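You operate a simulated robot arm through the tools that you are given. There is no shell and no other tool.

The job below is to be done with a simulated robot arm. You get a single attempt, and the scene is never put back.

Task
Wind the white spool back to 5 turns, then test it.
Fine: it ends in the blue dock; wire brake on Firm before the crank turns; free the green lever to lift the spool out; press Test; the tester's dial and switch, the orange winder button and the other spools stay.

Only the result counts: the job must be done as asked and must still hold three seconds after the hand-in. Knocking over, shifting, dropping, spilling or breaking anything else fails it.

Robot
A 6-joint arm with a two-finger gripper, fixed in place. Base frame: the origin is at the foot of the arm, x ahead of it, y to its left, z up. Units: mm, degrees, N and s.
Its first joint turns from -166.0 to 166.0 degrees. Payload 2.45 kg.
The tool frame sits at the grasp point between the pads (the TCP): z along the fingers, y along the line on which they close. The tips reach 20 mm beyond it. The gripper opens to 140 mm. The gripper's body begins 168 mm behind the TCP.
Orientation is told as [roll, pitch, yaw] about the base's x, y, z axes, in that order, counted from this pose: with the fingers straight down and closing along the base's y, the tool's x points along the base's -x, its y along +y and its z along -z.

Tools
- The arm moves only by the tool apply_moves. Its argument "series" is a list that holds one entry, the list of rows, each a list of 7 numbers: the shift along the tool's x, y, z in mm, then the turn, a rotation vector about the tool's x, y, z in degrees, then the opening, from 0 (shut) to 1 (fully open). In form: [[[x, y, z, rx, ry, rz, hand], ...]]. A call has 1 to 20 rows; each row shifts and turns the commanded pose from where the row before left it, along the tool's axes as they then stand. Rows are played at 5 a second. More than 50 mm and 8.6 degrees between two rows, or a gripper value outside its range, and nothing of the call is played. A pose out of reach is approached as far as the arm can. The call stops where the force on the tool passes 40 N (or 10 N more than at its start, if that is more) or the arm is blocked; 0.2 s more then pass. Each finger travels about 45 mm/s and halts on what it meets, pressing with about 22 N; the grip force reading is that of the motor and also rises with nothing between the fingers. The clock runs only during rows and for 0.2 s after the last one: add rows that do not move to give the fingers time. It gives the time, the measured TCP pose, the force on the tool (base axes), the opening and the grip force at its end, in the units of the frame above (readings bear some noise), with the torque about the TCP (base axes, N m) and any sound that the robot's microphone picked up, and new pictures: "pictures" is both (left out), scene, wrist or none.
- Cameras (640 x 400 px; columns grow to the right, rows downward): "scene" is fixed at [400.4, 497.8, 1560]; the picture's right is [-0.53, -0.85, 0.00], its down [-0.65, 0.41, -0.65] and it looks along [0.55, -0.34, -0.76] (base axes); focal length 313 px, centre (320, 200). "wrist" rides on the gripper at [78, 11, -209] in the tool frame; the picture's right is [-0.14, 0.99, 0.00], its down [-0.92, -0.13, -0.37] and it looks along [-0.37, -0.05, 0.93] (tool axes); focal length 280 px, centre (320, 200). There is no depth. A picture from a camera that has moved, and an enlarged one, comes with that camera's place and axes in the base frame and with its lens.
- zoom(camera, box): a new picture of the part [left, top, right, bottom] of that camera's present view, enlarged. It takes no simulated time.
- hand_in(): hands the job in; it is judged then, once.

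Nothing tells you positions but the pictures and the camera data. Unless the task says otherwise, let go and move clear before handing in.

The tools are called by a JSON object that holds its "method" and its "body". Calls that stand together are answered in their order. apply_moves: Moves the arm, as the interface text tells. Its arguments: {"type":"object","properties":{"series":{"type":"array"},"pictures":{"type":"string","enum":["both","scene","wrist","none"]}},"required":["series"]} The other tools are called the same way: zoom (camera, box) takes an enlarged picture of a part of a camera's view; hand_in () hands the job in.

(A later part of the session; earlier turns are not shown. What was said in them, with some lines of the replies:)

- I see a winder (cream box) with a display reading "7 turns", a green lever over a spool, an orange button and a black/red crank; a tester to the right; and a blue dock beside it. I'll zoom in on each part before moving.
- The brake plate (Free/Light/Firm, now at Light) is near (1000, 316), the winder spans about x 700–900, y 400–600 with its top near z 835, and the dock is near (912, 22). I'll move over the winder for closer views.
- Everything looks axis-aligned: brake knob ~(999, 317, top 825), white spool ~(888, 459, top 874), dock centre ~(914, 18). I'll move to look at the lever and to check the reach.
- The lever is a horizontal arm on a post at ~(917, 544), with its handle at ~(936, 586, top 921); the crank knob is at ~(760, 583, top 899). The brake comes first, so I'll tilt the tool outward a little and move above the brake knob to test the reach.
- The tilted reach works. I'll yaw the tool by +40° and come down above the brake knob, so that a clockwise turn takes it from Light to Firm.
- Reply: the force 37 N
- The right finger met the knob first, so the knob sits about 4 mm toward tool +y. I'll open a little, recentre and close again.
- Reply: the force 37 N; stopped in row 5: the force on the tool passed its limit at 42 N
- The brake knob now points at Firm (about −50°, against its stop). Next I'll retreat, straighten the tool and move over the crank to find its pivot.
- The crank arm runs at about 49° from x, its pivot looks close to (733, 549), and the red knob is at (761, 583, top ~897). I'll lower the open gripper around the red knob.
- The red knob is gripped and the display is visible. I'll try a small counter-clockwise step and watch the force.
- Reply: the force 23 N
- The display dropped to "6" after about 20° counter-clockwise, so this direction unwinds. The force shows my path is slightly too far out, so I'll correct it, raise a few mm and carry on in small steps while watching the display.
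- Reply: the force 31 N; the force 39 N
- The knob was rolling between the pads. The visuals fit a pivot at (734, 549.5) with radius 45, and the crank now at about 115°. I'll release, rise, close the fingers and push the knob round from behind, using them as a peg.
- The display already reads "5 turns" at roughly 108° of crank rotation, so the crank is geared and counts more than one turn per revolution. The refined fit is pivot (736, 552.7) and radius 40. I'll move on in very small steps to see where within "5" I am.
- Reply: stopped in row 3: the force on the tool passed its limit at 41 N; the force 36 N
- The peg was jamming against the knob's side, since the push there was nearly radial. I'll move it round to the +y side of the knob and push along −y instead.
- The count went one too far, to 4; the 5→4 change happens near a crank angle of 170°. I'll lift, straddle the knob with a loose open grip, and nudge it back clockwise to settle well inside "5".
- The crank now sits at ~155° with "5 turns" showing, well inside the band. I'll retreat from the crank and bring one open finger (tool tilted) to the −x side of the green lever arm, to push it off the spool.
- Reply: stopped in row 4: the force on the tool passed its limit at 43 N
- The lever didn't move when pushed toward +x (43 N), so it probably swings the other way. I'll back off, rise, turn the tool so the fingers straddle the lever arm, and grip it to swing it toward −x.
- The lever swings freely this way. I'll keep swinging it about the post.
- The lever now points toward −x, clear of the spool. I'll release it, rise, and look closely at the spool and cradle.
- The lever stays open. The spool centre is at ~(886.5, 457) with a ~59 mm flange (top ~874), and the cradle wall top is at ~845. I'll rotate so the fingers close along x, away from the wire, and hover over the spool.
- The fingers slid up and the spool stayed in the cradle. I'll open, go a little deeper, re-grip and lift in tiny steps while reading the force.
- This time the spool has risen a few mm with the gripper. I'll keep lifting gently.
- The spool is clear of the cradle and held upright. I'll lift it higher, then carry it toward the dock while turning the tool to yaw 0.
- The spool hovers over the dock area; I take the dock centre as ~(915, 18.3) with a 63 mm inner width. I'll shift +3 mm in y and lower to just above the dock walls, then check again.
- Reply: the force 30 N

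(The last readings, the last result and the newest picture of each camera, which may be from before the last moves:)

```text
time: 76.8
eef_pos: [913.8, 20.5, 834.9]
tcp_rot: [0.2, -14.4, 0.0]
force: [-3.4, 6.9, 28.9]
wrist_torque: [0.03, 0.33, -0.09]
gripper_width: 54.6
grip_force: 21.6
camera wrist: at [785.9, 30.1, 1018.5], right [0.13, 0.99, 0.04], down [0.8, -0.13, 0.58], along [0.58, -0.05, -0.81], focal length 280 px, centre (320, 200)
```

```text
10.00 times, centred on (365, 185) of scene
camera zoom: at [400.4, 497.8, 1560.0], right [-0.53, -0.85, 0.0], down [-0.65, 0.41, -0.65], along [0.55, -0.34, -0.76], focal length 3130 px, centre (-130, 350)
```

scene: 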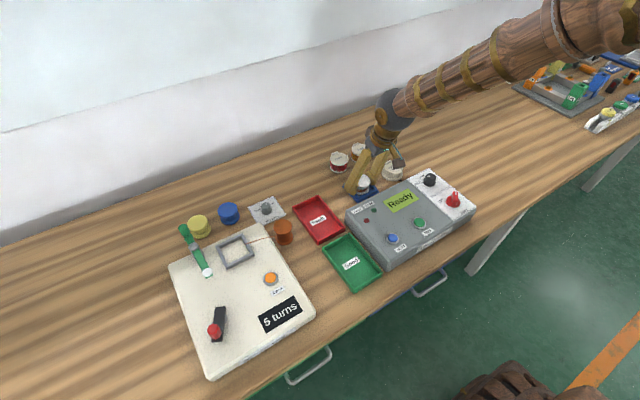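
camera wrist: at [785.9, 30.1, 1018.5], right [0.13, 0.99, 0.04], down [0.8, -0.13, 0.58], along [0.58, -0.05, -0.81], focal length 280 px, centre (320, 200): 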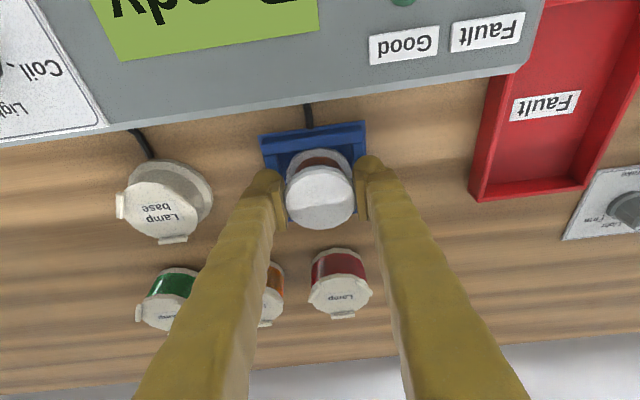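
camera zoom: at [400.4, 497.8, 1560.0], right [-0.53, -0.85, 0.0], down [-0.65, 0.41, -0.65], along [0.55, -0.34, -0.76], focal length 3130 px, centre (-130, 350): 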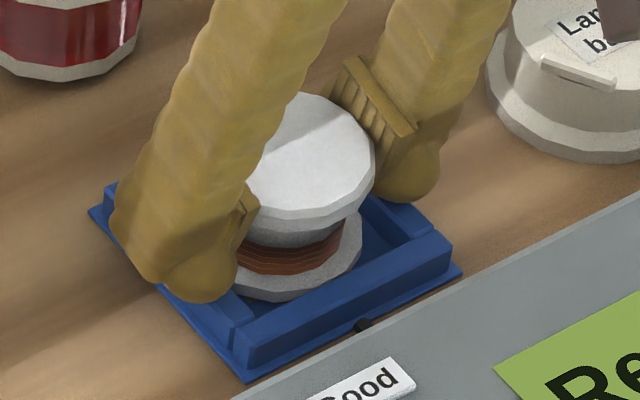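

Contact is felt (29 N), so the spool should be seated with the fingertips about at the wall tops. I'll ease up slightly and release gently.

{"method": "apply_moves", "body": {"series": [[[-0.4, 0, -1.6, 0, 0, 0, 0.0], [0, 0, 0, 0, 0, 0, 0.38], [0, 0, 0, 0, 0, 0, 0.42], [0, 0, 0, 0, 0, 0, 0.48], [0, 0, 0, 0, 0, 0, 0.48]]]}}

{"method": "zoom", "body": {"camera": "scene", "box": [348, 165, 382, 205]}}

{"method": "zoom", "body": {"camera": "wrist", "box": [240, 100, 400, 230]}}

```text
time: 78.0
eef_pos: [913.7, 20.8, 836.4]
tcp_rot: [0.0, -14.2, 0.0]
force: [0.8, 0.7, 0.2]
wrist_torque: [-0.18, 0.11, -0.04]
gripper_width: 64.3
grip_force: 0.1
camera wrist: at [785.4, 29.9, 1018.8], right [0.13, 0.99, 0.03], down [0.8, -0.13, 0.58], along [0.58, -0.05, -0.81], focal length 280 px, centre (320, 200)
```

scene: 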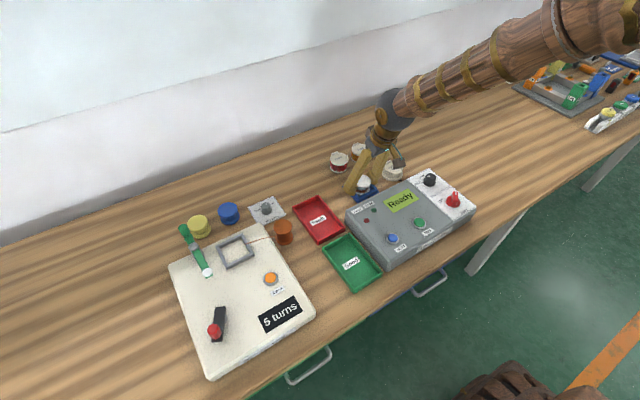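
wrist: 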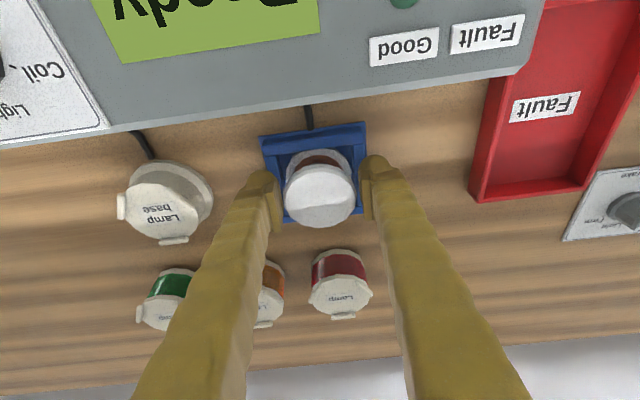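

```text
10.00 times, centred on (365, 185) of scene
camera zoom: at [400.4, 497.8, 1560.0], right [-0.53, -0.85, 0.0], down [-0.65, 0.41, -0.65], along [0.55, -0.34, -0.76], focal length 3130 px, centre (-130, 350)
```

zoom: 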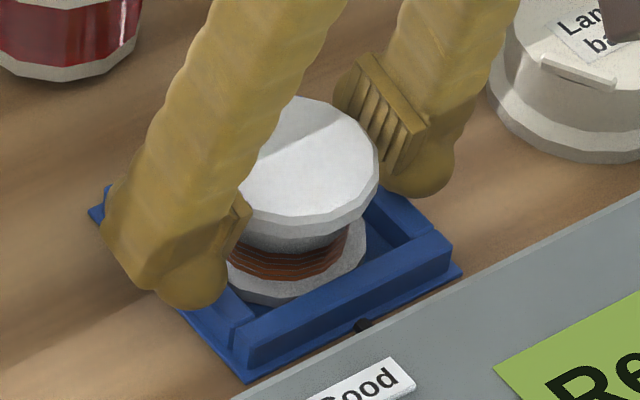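

```text
3.08 times, centred on (320, 165) of wrist
camera zoom: at [785.4, 29.9, 1018.8], right [0.13, 0.99, 0.03], down [0.8, -0.13, 0.58], along [0.58, -0.05, -0.81], focal length 863 px, centre (320, 308)
```

zoom: 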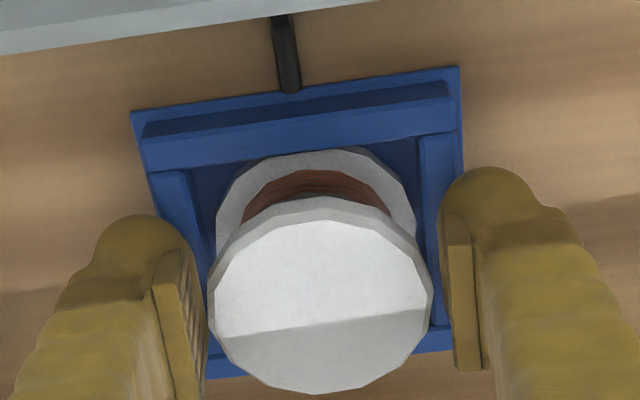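

{"method": "apply_moves", "body": {"series": [[[-1.2, 0, -4.8, 0, 0, 0, 0.52], [-2.45, 0, -9.7, 0, 0, 0, 0.52], [-4.9, 0, -19.4, 0, 0, 0, 0.52], [-9.8, 0, -38.8, 0, 0, 0, 0.52], [-9.8, 0, -38.8, 0, 0, 0, 0.52], [0, 0, 0, 0, 0, 0, 0.52]]]}}

{"method": "zoom", "body": {"camera": "scene", "box": [340, 155, 390, 210]}}

{"method": "zoom", "body": {"camera": "wrist", "box": [260, 80, 380, 200]}}

{"method": "zoom", "body": {"camera": "wrist", "box": [0, 0, 260, 160]}}

```text
time: 79.3
eef_pos: [913.1, 21.8, 949.7]
tcp_rot: [0.1, -14.3, 0.0]
force: [0.1, 0.5, 0.8]
wrist_torque: [-0.05, -0.01, 0.01]
gripper_width: 73.1
grip_force: 0.0
camera wrist: at [784.9, 31.1, 1133.5], right [0.13, 0.99, 0.03], down [0.8, -0.13, 0.58], along [0.58, -0.05, -0.81], focal length 280 px, centre (320, 200)
```

scene: 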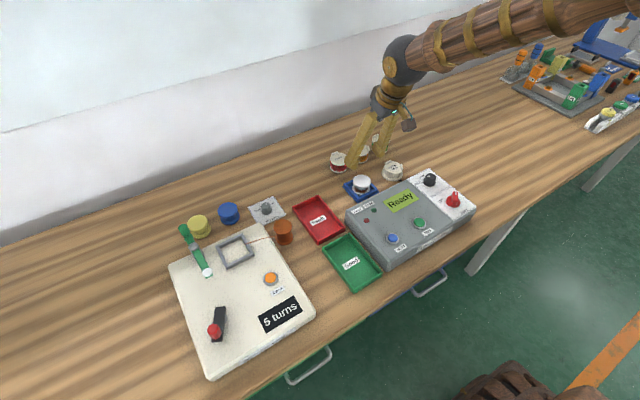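
wrist: 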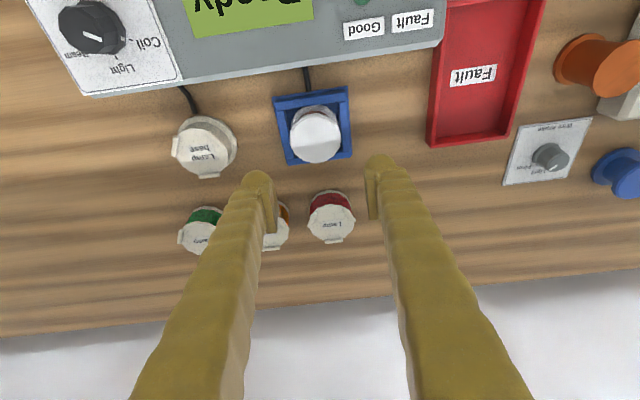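

```text
7.27 times, centred on (365, 182) of scene
camera zoom: at [400.4, 497.8, 1560.0], right [-0.53, -0.85, 0.0], down [-0.65, 0.41, -0.65], along [0.55, -0.34, -0.76], focal length 2277 px, centre (-7, 327)
```

zoom: 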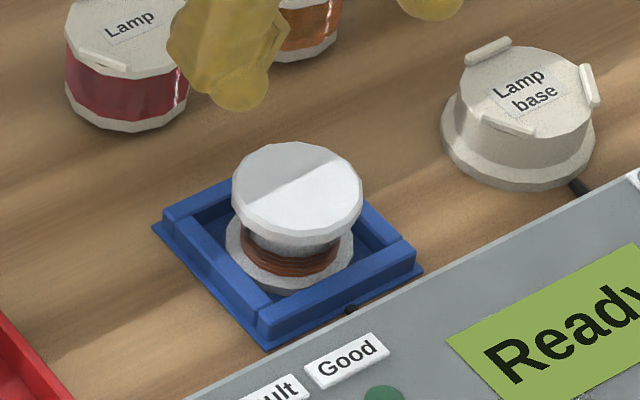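

```text
3.33 times, centred on (320, 140) of wrist
camera zoom: at [784.9, 31.1, 1133.5], right [0.13, 0.99, 0.03], down [0.8, -0.13, 0.58], along [0.58, -0.05, -0.81], focal length 935 px, centre (320, 400)
```

zoom: 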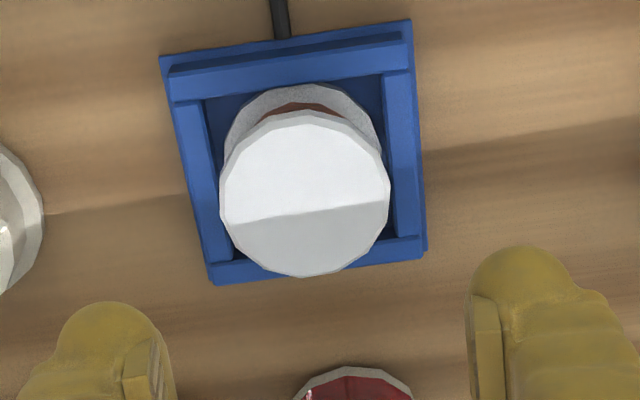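

```text
2.46 times, centred on (130, 80) of wrist
camera zoom: at [784.9, 31.1, 1133.5], right [0.13, 0.99, 0.03], down [0.8, -0.13, 0.58], along [0.58, -0.05, -0.81], focal length 690 px, centre (788, 495)
```

zoom: 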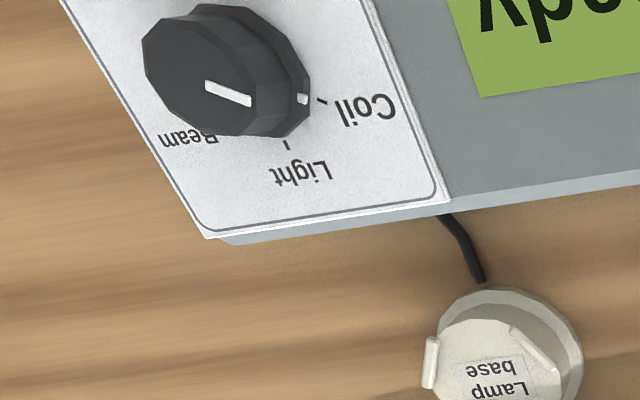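

The spool is seated upright in the blue dock and the tester dial is on Coil. Next I'll straighten the tool and move over the green Test button.

{"method": "apply_moves", "body": {"series": [[[0, 0, -15, 0, 7.1, 0, 0.52], [0, 0, -15, 0, 7.1, 0, 0.4], [42.6, -5, -2, 0, 0, 0, 0.2], [42.6, -5, -2, 0, 0, 0, 0.0], [42.6, -5, -2, 0, 0, 0, 0.0], [42.6, -5, -2, 0, 0, 0, 0.0], [42.6, -5, -2, 0, 0, 0, 0.0], [0, 0, 0, 0, 0, 0, 0.0], [0, 0, 0, 0, 0, 0, 0.0]]]}}

{"method": "zoom", "body": {"camera": "wrist", "box": [220, 60, 420, 220]}}

{"method": "zoom", "body": {"camera": "scene", "box": [340, 150, 480, 280]}}

```text
time: 81.3
eef_pos: [694.8, -5.7, 991.2]
tcp_rot: [0.0, 0.0, 0.1]
force: [0.1, -0.7, -0.5]
wrist_torque: [0.0, -0.02, -0.03]
gripper_width: 0.0
grip_force: 21.8
camera wrist: at [616.3, 4.0, 1199.4], right [0.14, 0.99, 0.0], down [0.92, -0.13, 0.37], along [0.37, -0.05, -0.93], focal length 280 px, centre (320, 200)
```

scene: 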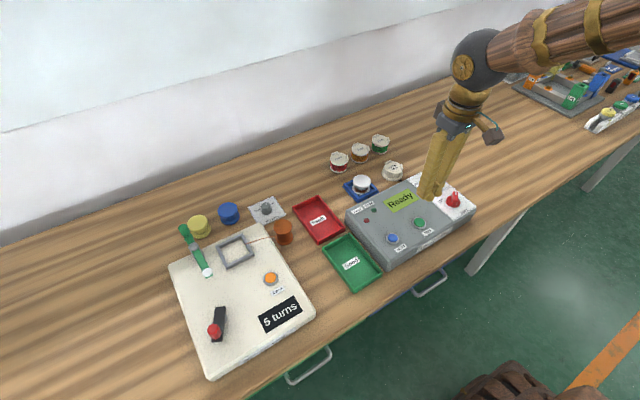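
wrist: 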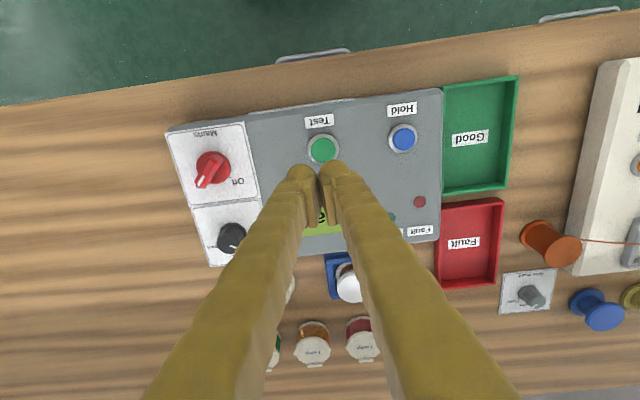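

```text
2.50 times, centred on (320, 140) of wrist
camera zoom: at [616.3, 4.0, 1199.4], right [0.14, 0.99, 0.0], down [0.92, -0.13, 0.37], along [0.37, -0.05, -0.93], focal length 701 px, centre (320, 350)
```

zoom: 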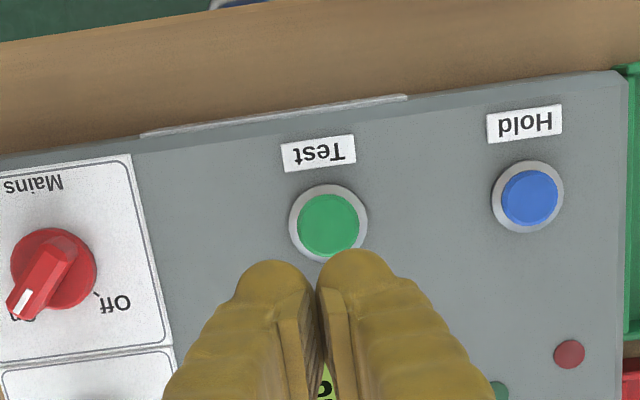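

```text
3.08 times, centred on (410, 215) of scene
camera zoom: at [400.4, 497.8, 1560.0], right [-0.53, -0.85, 0.0], down [-0.65, 0.41, -0.65], along [0.55, -0.34, -0.76], focal length 963 px, centre (43, 154)
```

zoom: 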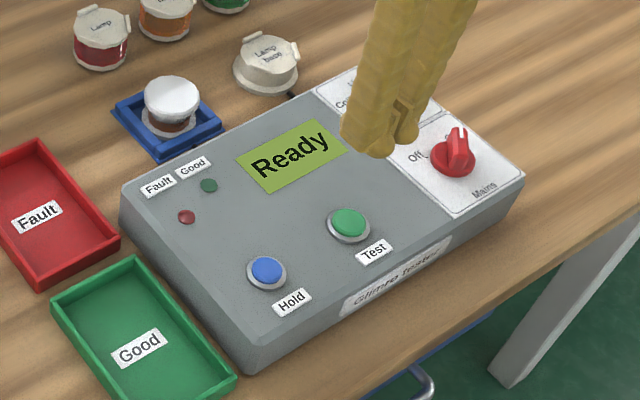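

The Test button is at ~(686, −2, top ~867). I'll align over it with closed fingertips and come down close.

{"method": "apply_moves", "body": {"series": [[[8.5, 4.3, 20, 0, 0, 0, 0.0], [0, 0, 38, 0, 0, 0, 0.0], [0, 0, 34, 0, 0, 0, 0.0], [0, 0, 0, 0, 0, 0, 0.0]]]}}

{"method": "zoom", "body": {"camera": "wrist", "box": [220, 80, 420, 240]}}

{"method": "zoom", "body": {"camera": "scene", "box": [370, 170, 470, 260]}}

```text
time: 82.3
eef_pos: [687.5, 0.7, 899.0]
tcp_rot: [0.0, 0.0, -0.1]
force: [-0.7, -0.3, -0.5]
wrist_torque: [0.0, -0.02, -0.01]
gripper_width: 0.0
grip_force: 22.1
camera wrist: at [607.9, 9.4, 1107.7], right [0.14, 0.99, 0.0], down [0.92, -0.13, 0.37], along [0.37, -0.05, -0.93], focal length 280 px, centre (320, 200)
```

scene: 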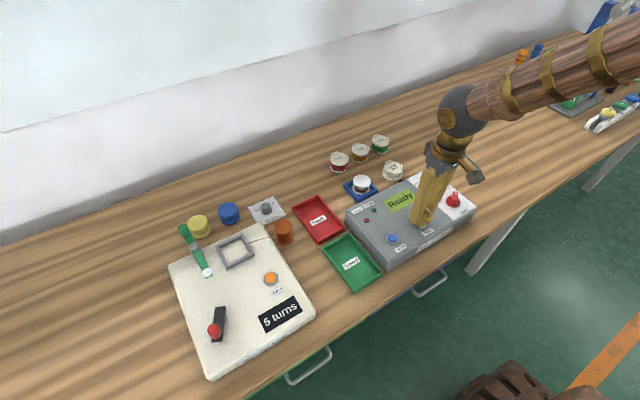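
wrist: 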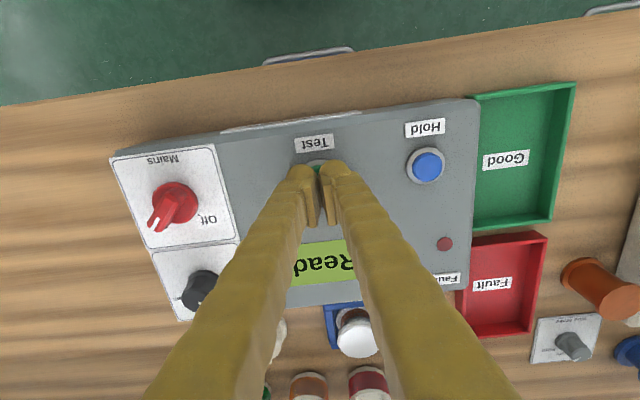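

```text
2.50 times, centred on (320, 160) of wrist
camera zoom: at [607.9, 9.4, 1107.7], right [0.14, 0.99, 0.0], down [0.92, -0.13, 0.37], along [0.37, -0.05, -0.93], focal length 701 px, centre (320, 300)
```

zoom: 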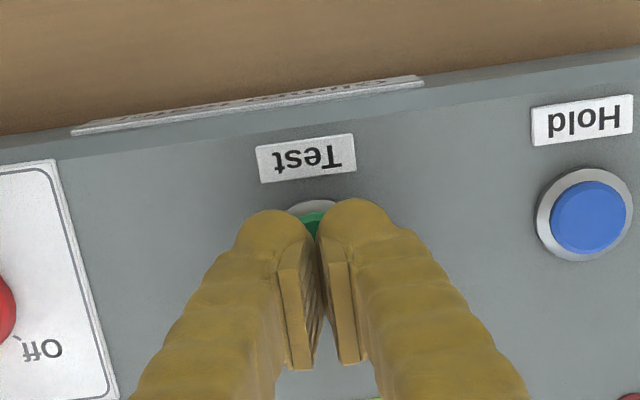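

```text
4.44 times, centred on (420, 215) of scene
camera zoom: at [400.4, 497.8, 1560.0], right [-0.53, -0.85, 0.0], down [-0.65, 0.41, -0.65], along [0.55, -0.34, -0.76], focal length 1391 px, centre (-124, 133)
```

zoom: 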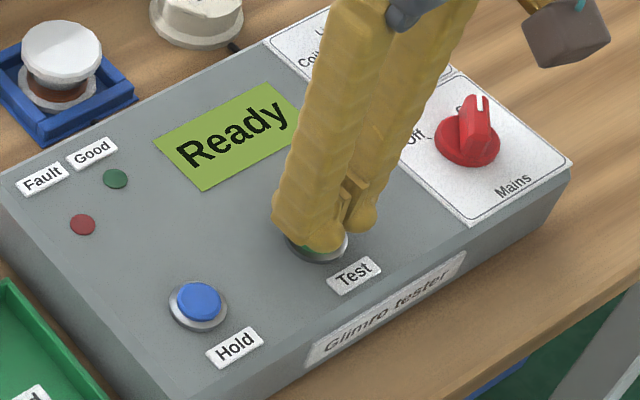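

{"method": "apply_moves", "body": {"series": [[[0, 0, 5, 0, 0, 0, 0.0], [0, 0, 4, 0, 0, 0, 0.0], [0, 0, 2, 0, 0, 0, 0.0], [0, 0, 0, 0, 0, 0, 0.0]]]}}

{"method": "zoom", "body": {"camera": "scene", "box": [340, 150, 480, 280]}}

```text
time: 83.3
eef_pos: [688.1, 0.4, 886.6]
tcp_rot: [0.0, 0.1, 0.1]
force: [-1.8, 1.7, 7.3]
wrist_torque: [0.02, 0.05, -0.02]
gripper_width: 6.0
grip_force: 29.5
heard: click
camera wrist: at [608.0, 9.3, 1095.7], right [0.14, 0.99, 0.0], down [0.92, -0.13, 0.37], along [0.37, -0.05, -0.93], focal length 280 px, centre (320, 200)
```

scene: 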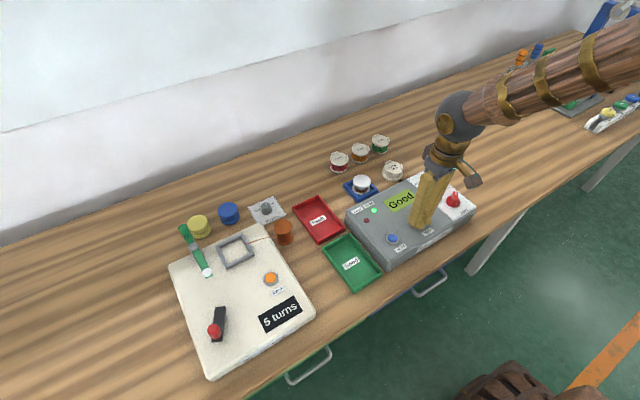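
wrist: 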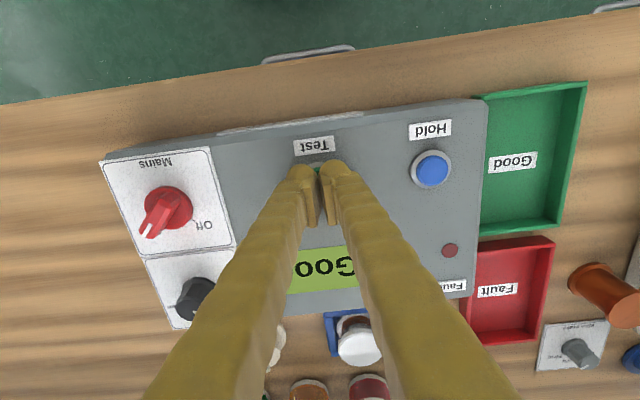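

```text
3.08 times, centred on (410, 215) of scene
camera zoom: at [400.4, 497.8, 1560.0], right [-0.53, -0.85, 0.0], down [-0.65, 0.41, -0.65], along [0.55, -0.34, -0.76], focal length 963 px, centre (43, 154)
```

zoom: 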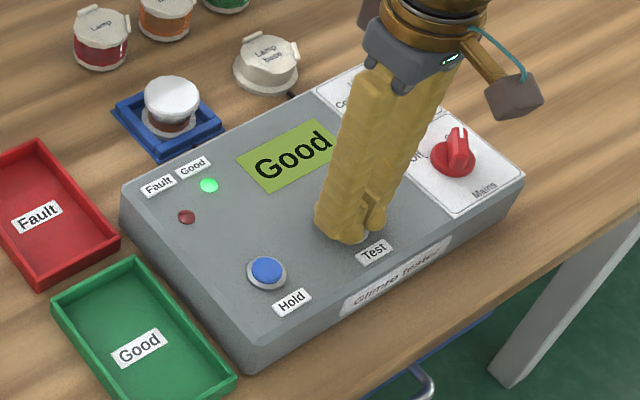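

A click was heard, the display shows "Good" and the green lamp is lit. I'll retreat straight up and check everything before handing in.

{"method": "apply_moves", "body": {"series": [[[0, 0, -8, 0, 0, 0, 0.0], [0, 0, -30, 0, 0, 0, 0.0], [0, 0, -40, 0, 0, 0, 0.0], [0, 0, -45, 0, 0, 0, 0.0], [40, -20, -20, 0, 0, 0, 0.1], [40, -20, -20, 0, 0, 0, 0.2], [40, -20, 0, 0, 0, 0, 0.2], [0, 0, 0, 0, 0, 0, 0.2], [0, 0, 0, 0, 0, 0, 0.2]]]}}

{"method": "zoom", "body": {"camera": "scene", "box": [330, 120, 490, 270]}}

{"method": "zoom", "body": {"camera": "scene", "box": [150, 180, 340, 380]}}

{"method": "zoom", "body": {"camera": "scene", "box": [244, 192, 296, 226]}}

```text
time: 85.3
eef_pos: [566.6, -59.4, 1051.8]
tcp_rot: [0.1, 0.1, 0.0]
force: [0.3, 0.1, -0.2]
wrist_torque: [-0.01, 0.01, 0.0]
gripper_width: 28.2
grip_force: 0.0
camera wrist: at [487.9, -50.8, 1260.5], right [0.14, 0.99, 0.0], down [0.92, -0.13, 0.37], along [0.37, -0.05, -0.93], focal length 280 px, centre (320, 200)
```

scene: 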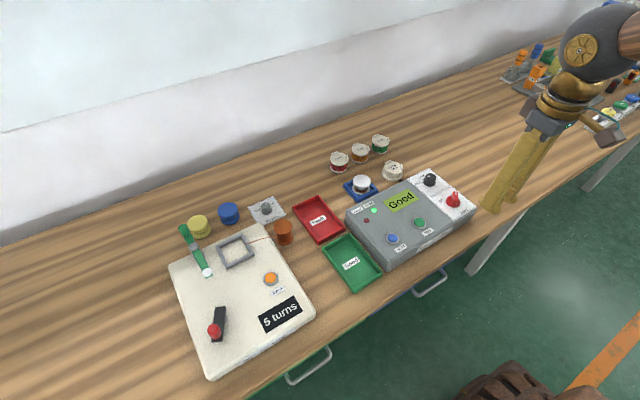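
wrist: 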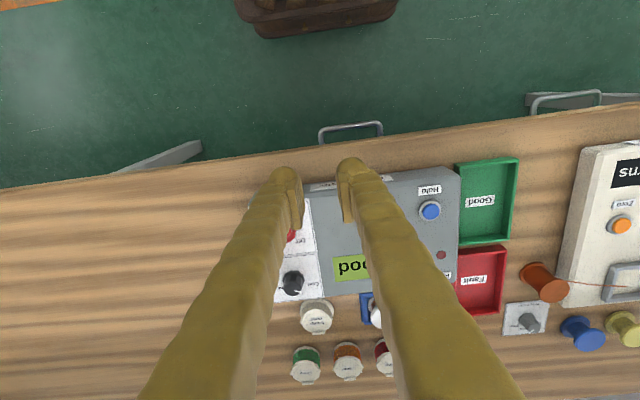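

```text
2.67 times, centred on (410, 195) of scene
camera zoom: at [400.4, 497.8, 1560.0], right [-0.53, -0.85, 0.0], down [-0.65, 0.41, -0.65], along [0.55, -0.34, -0.76], focal length 835 px, centre (80, 213)
```

zoom: 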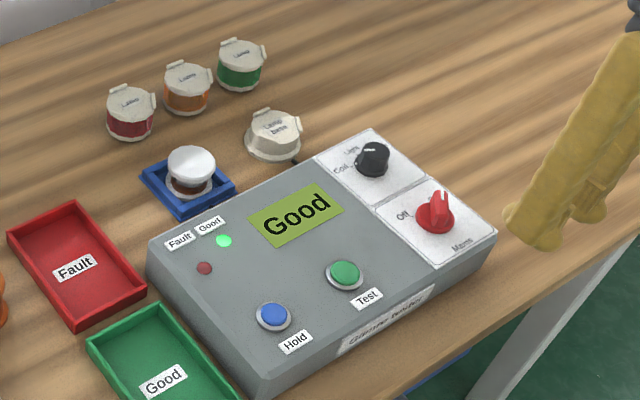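

```text
2.00 times, centred on (245, 280) of scene
camera zoom: at [400.4, 497.8, 1560.0], right [-0.53, -0.85, 0.0], down [-0.65, 0.41, -0.65], along [0.55, -0.34, -0.76], focal length 626 px, centre (470, 40)
```

zoom: 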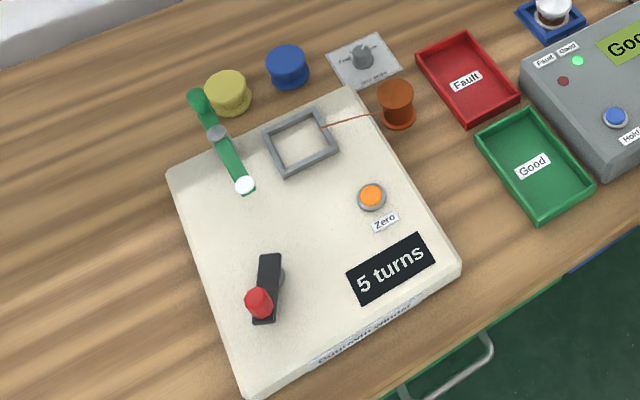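

```text
11.76 times, centred on (270, 209) of scene
camera zoom: at [400.4, 497.8, 1560.0], right [-0.53, -0.85, 0.0], down [-0.65, 0.41, -0.65], along [0.55, -0.34, -0.76], focal length 3683 px, centre (908, 94)
```

zoom: 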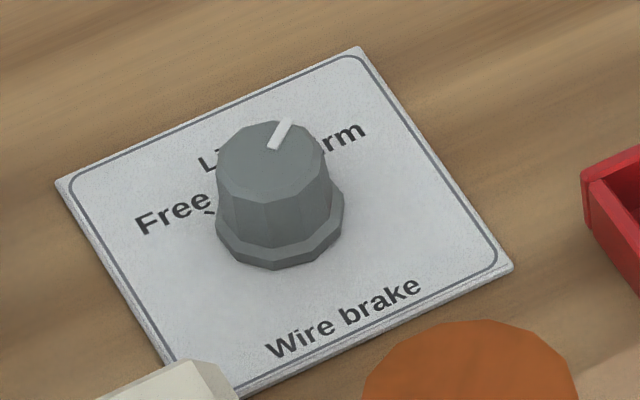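

The final check shows the brake on Firm and the winder at "5 turns". The lever is open, the white spool sits in the blue dock, and the tester reads "Good" with its dial and switch as they were. The arm is clear and the other spools are in place, so I'm handing in.

{"method": "hand_in", "body": {}}

```text
The job is handed in.
```

The white spool is wound back to 5 turns, sits in the blue dock and has been tested: the tester reads "Good" with its green lamp lit. The job is handed in; no verdict has come back.

- **Brake:** I turned the wire brake from Light to Firm before touching the crank.
- **Crank:** The crank is geared, about seven turns per revolution, so I briefly overshot to 4 turns. I wound it back until the winder showed 5.
- **Lever and spool:** I swung the green lever clear and left it open. My first grip slipped without lifting the spool; the second held, and I lifted it out and set it upright in the dock.
- **Left alone:** I didn't touch the tester's dial and switch, the orange winder button or the other spools, and in the last pictures they look as they did at the start.
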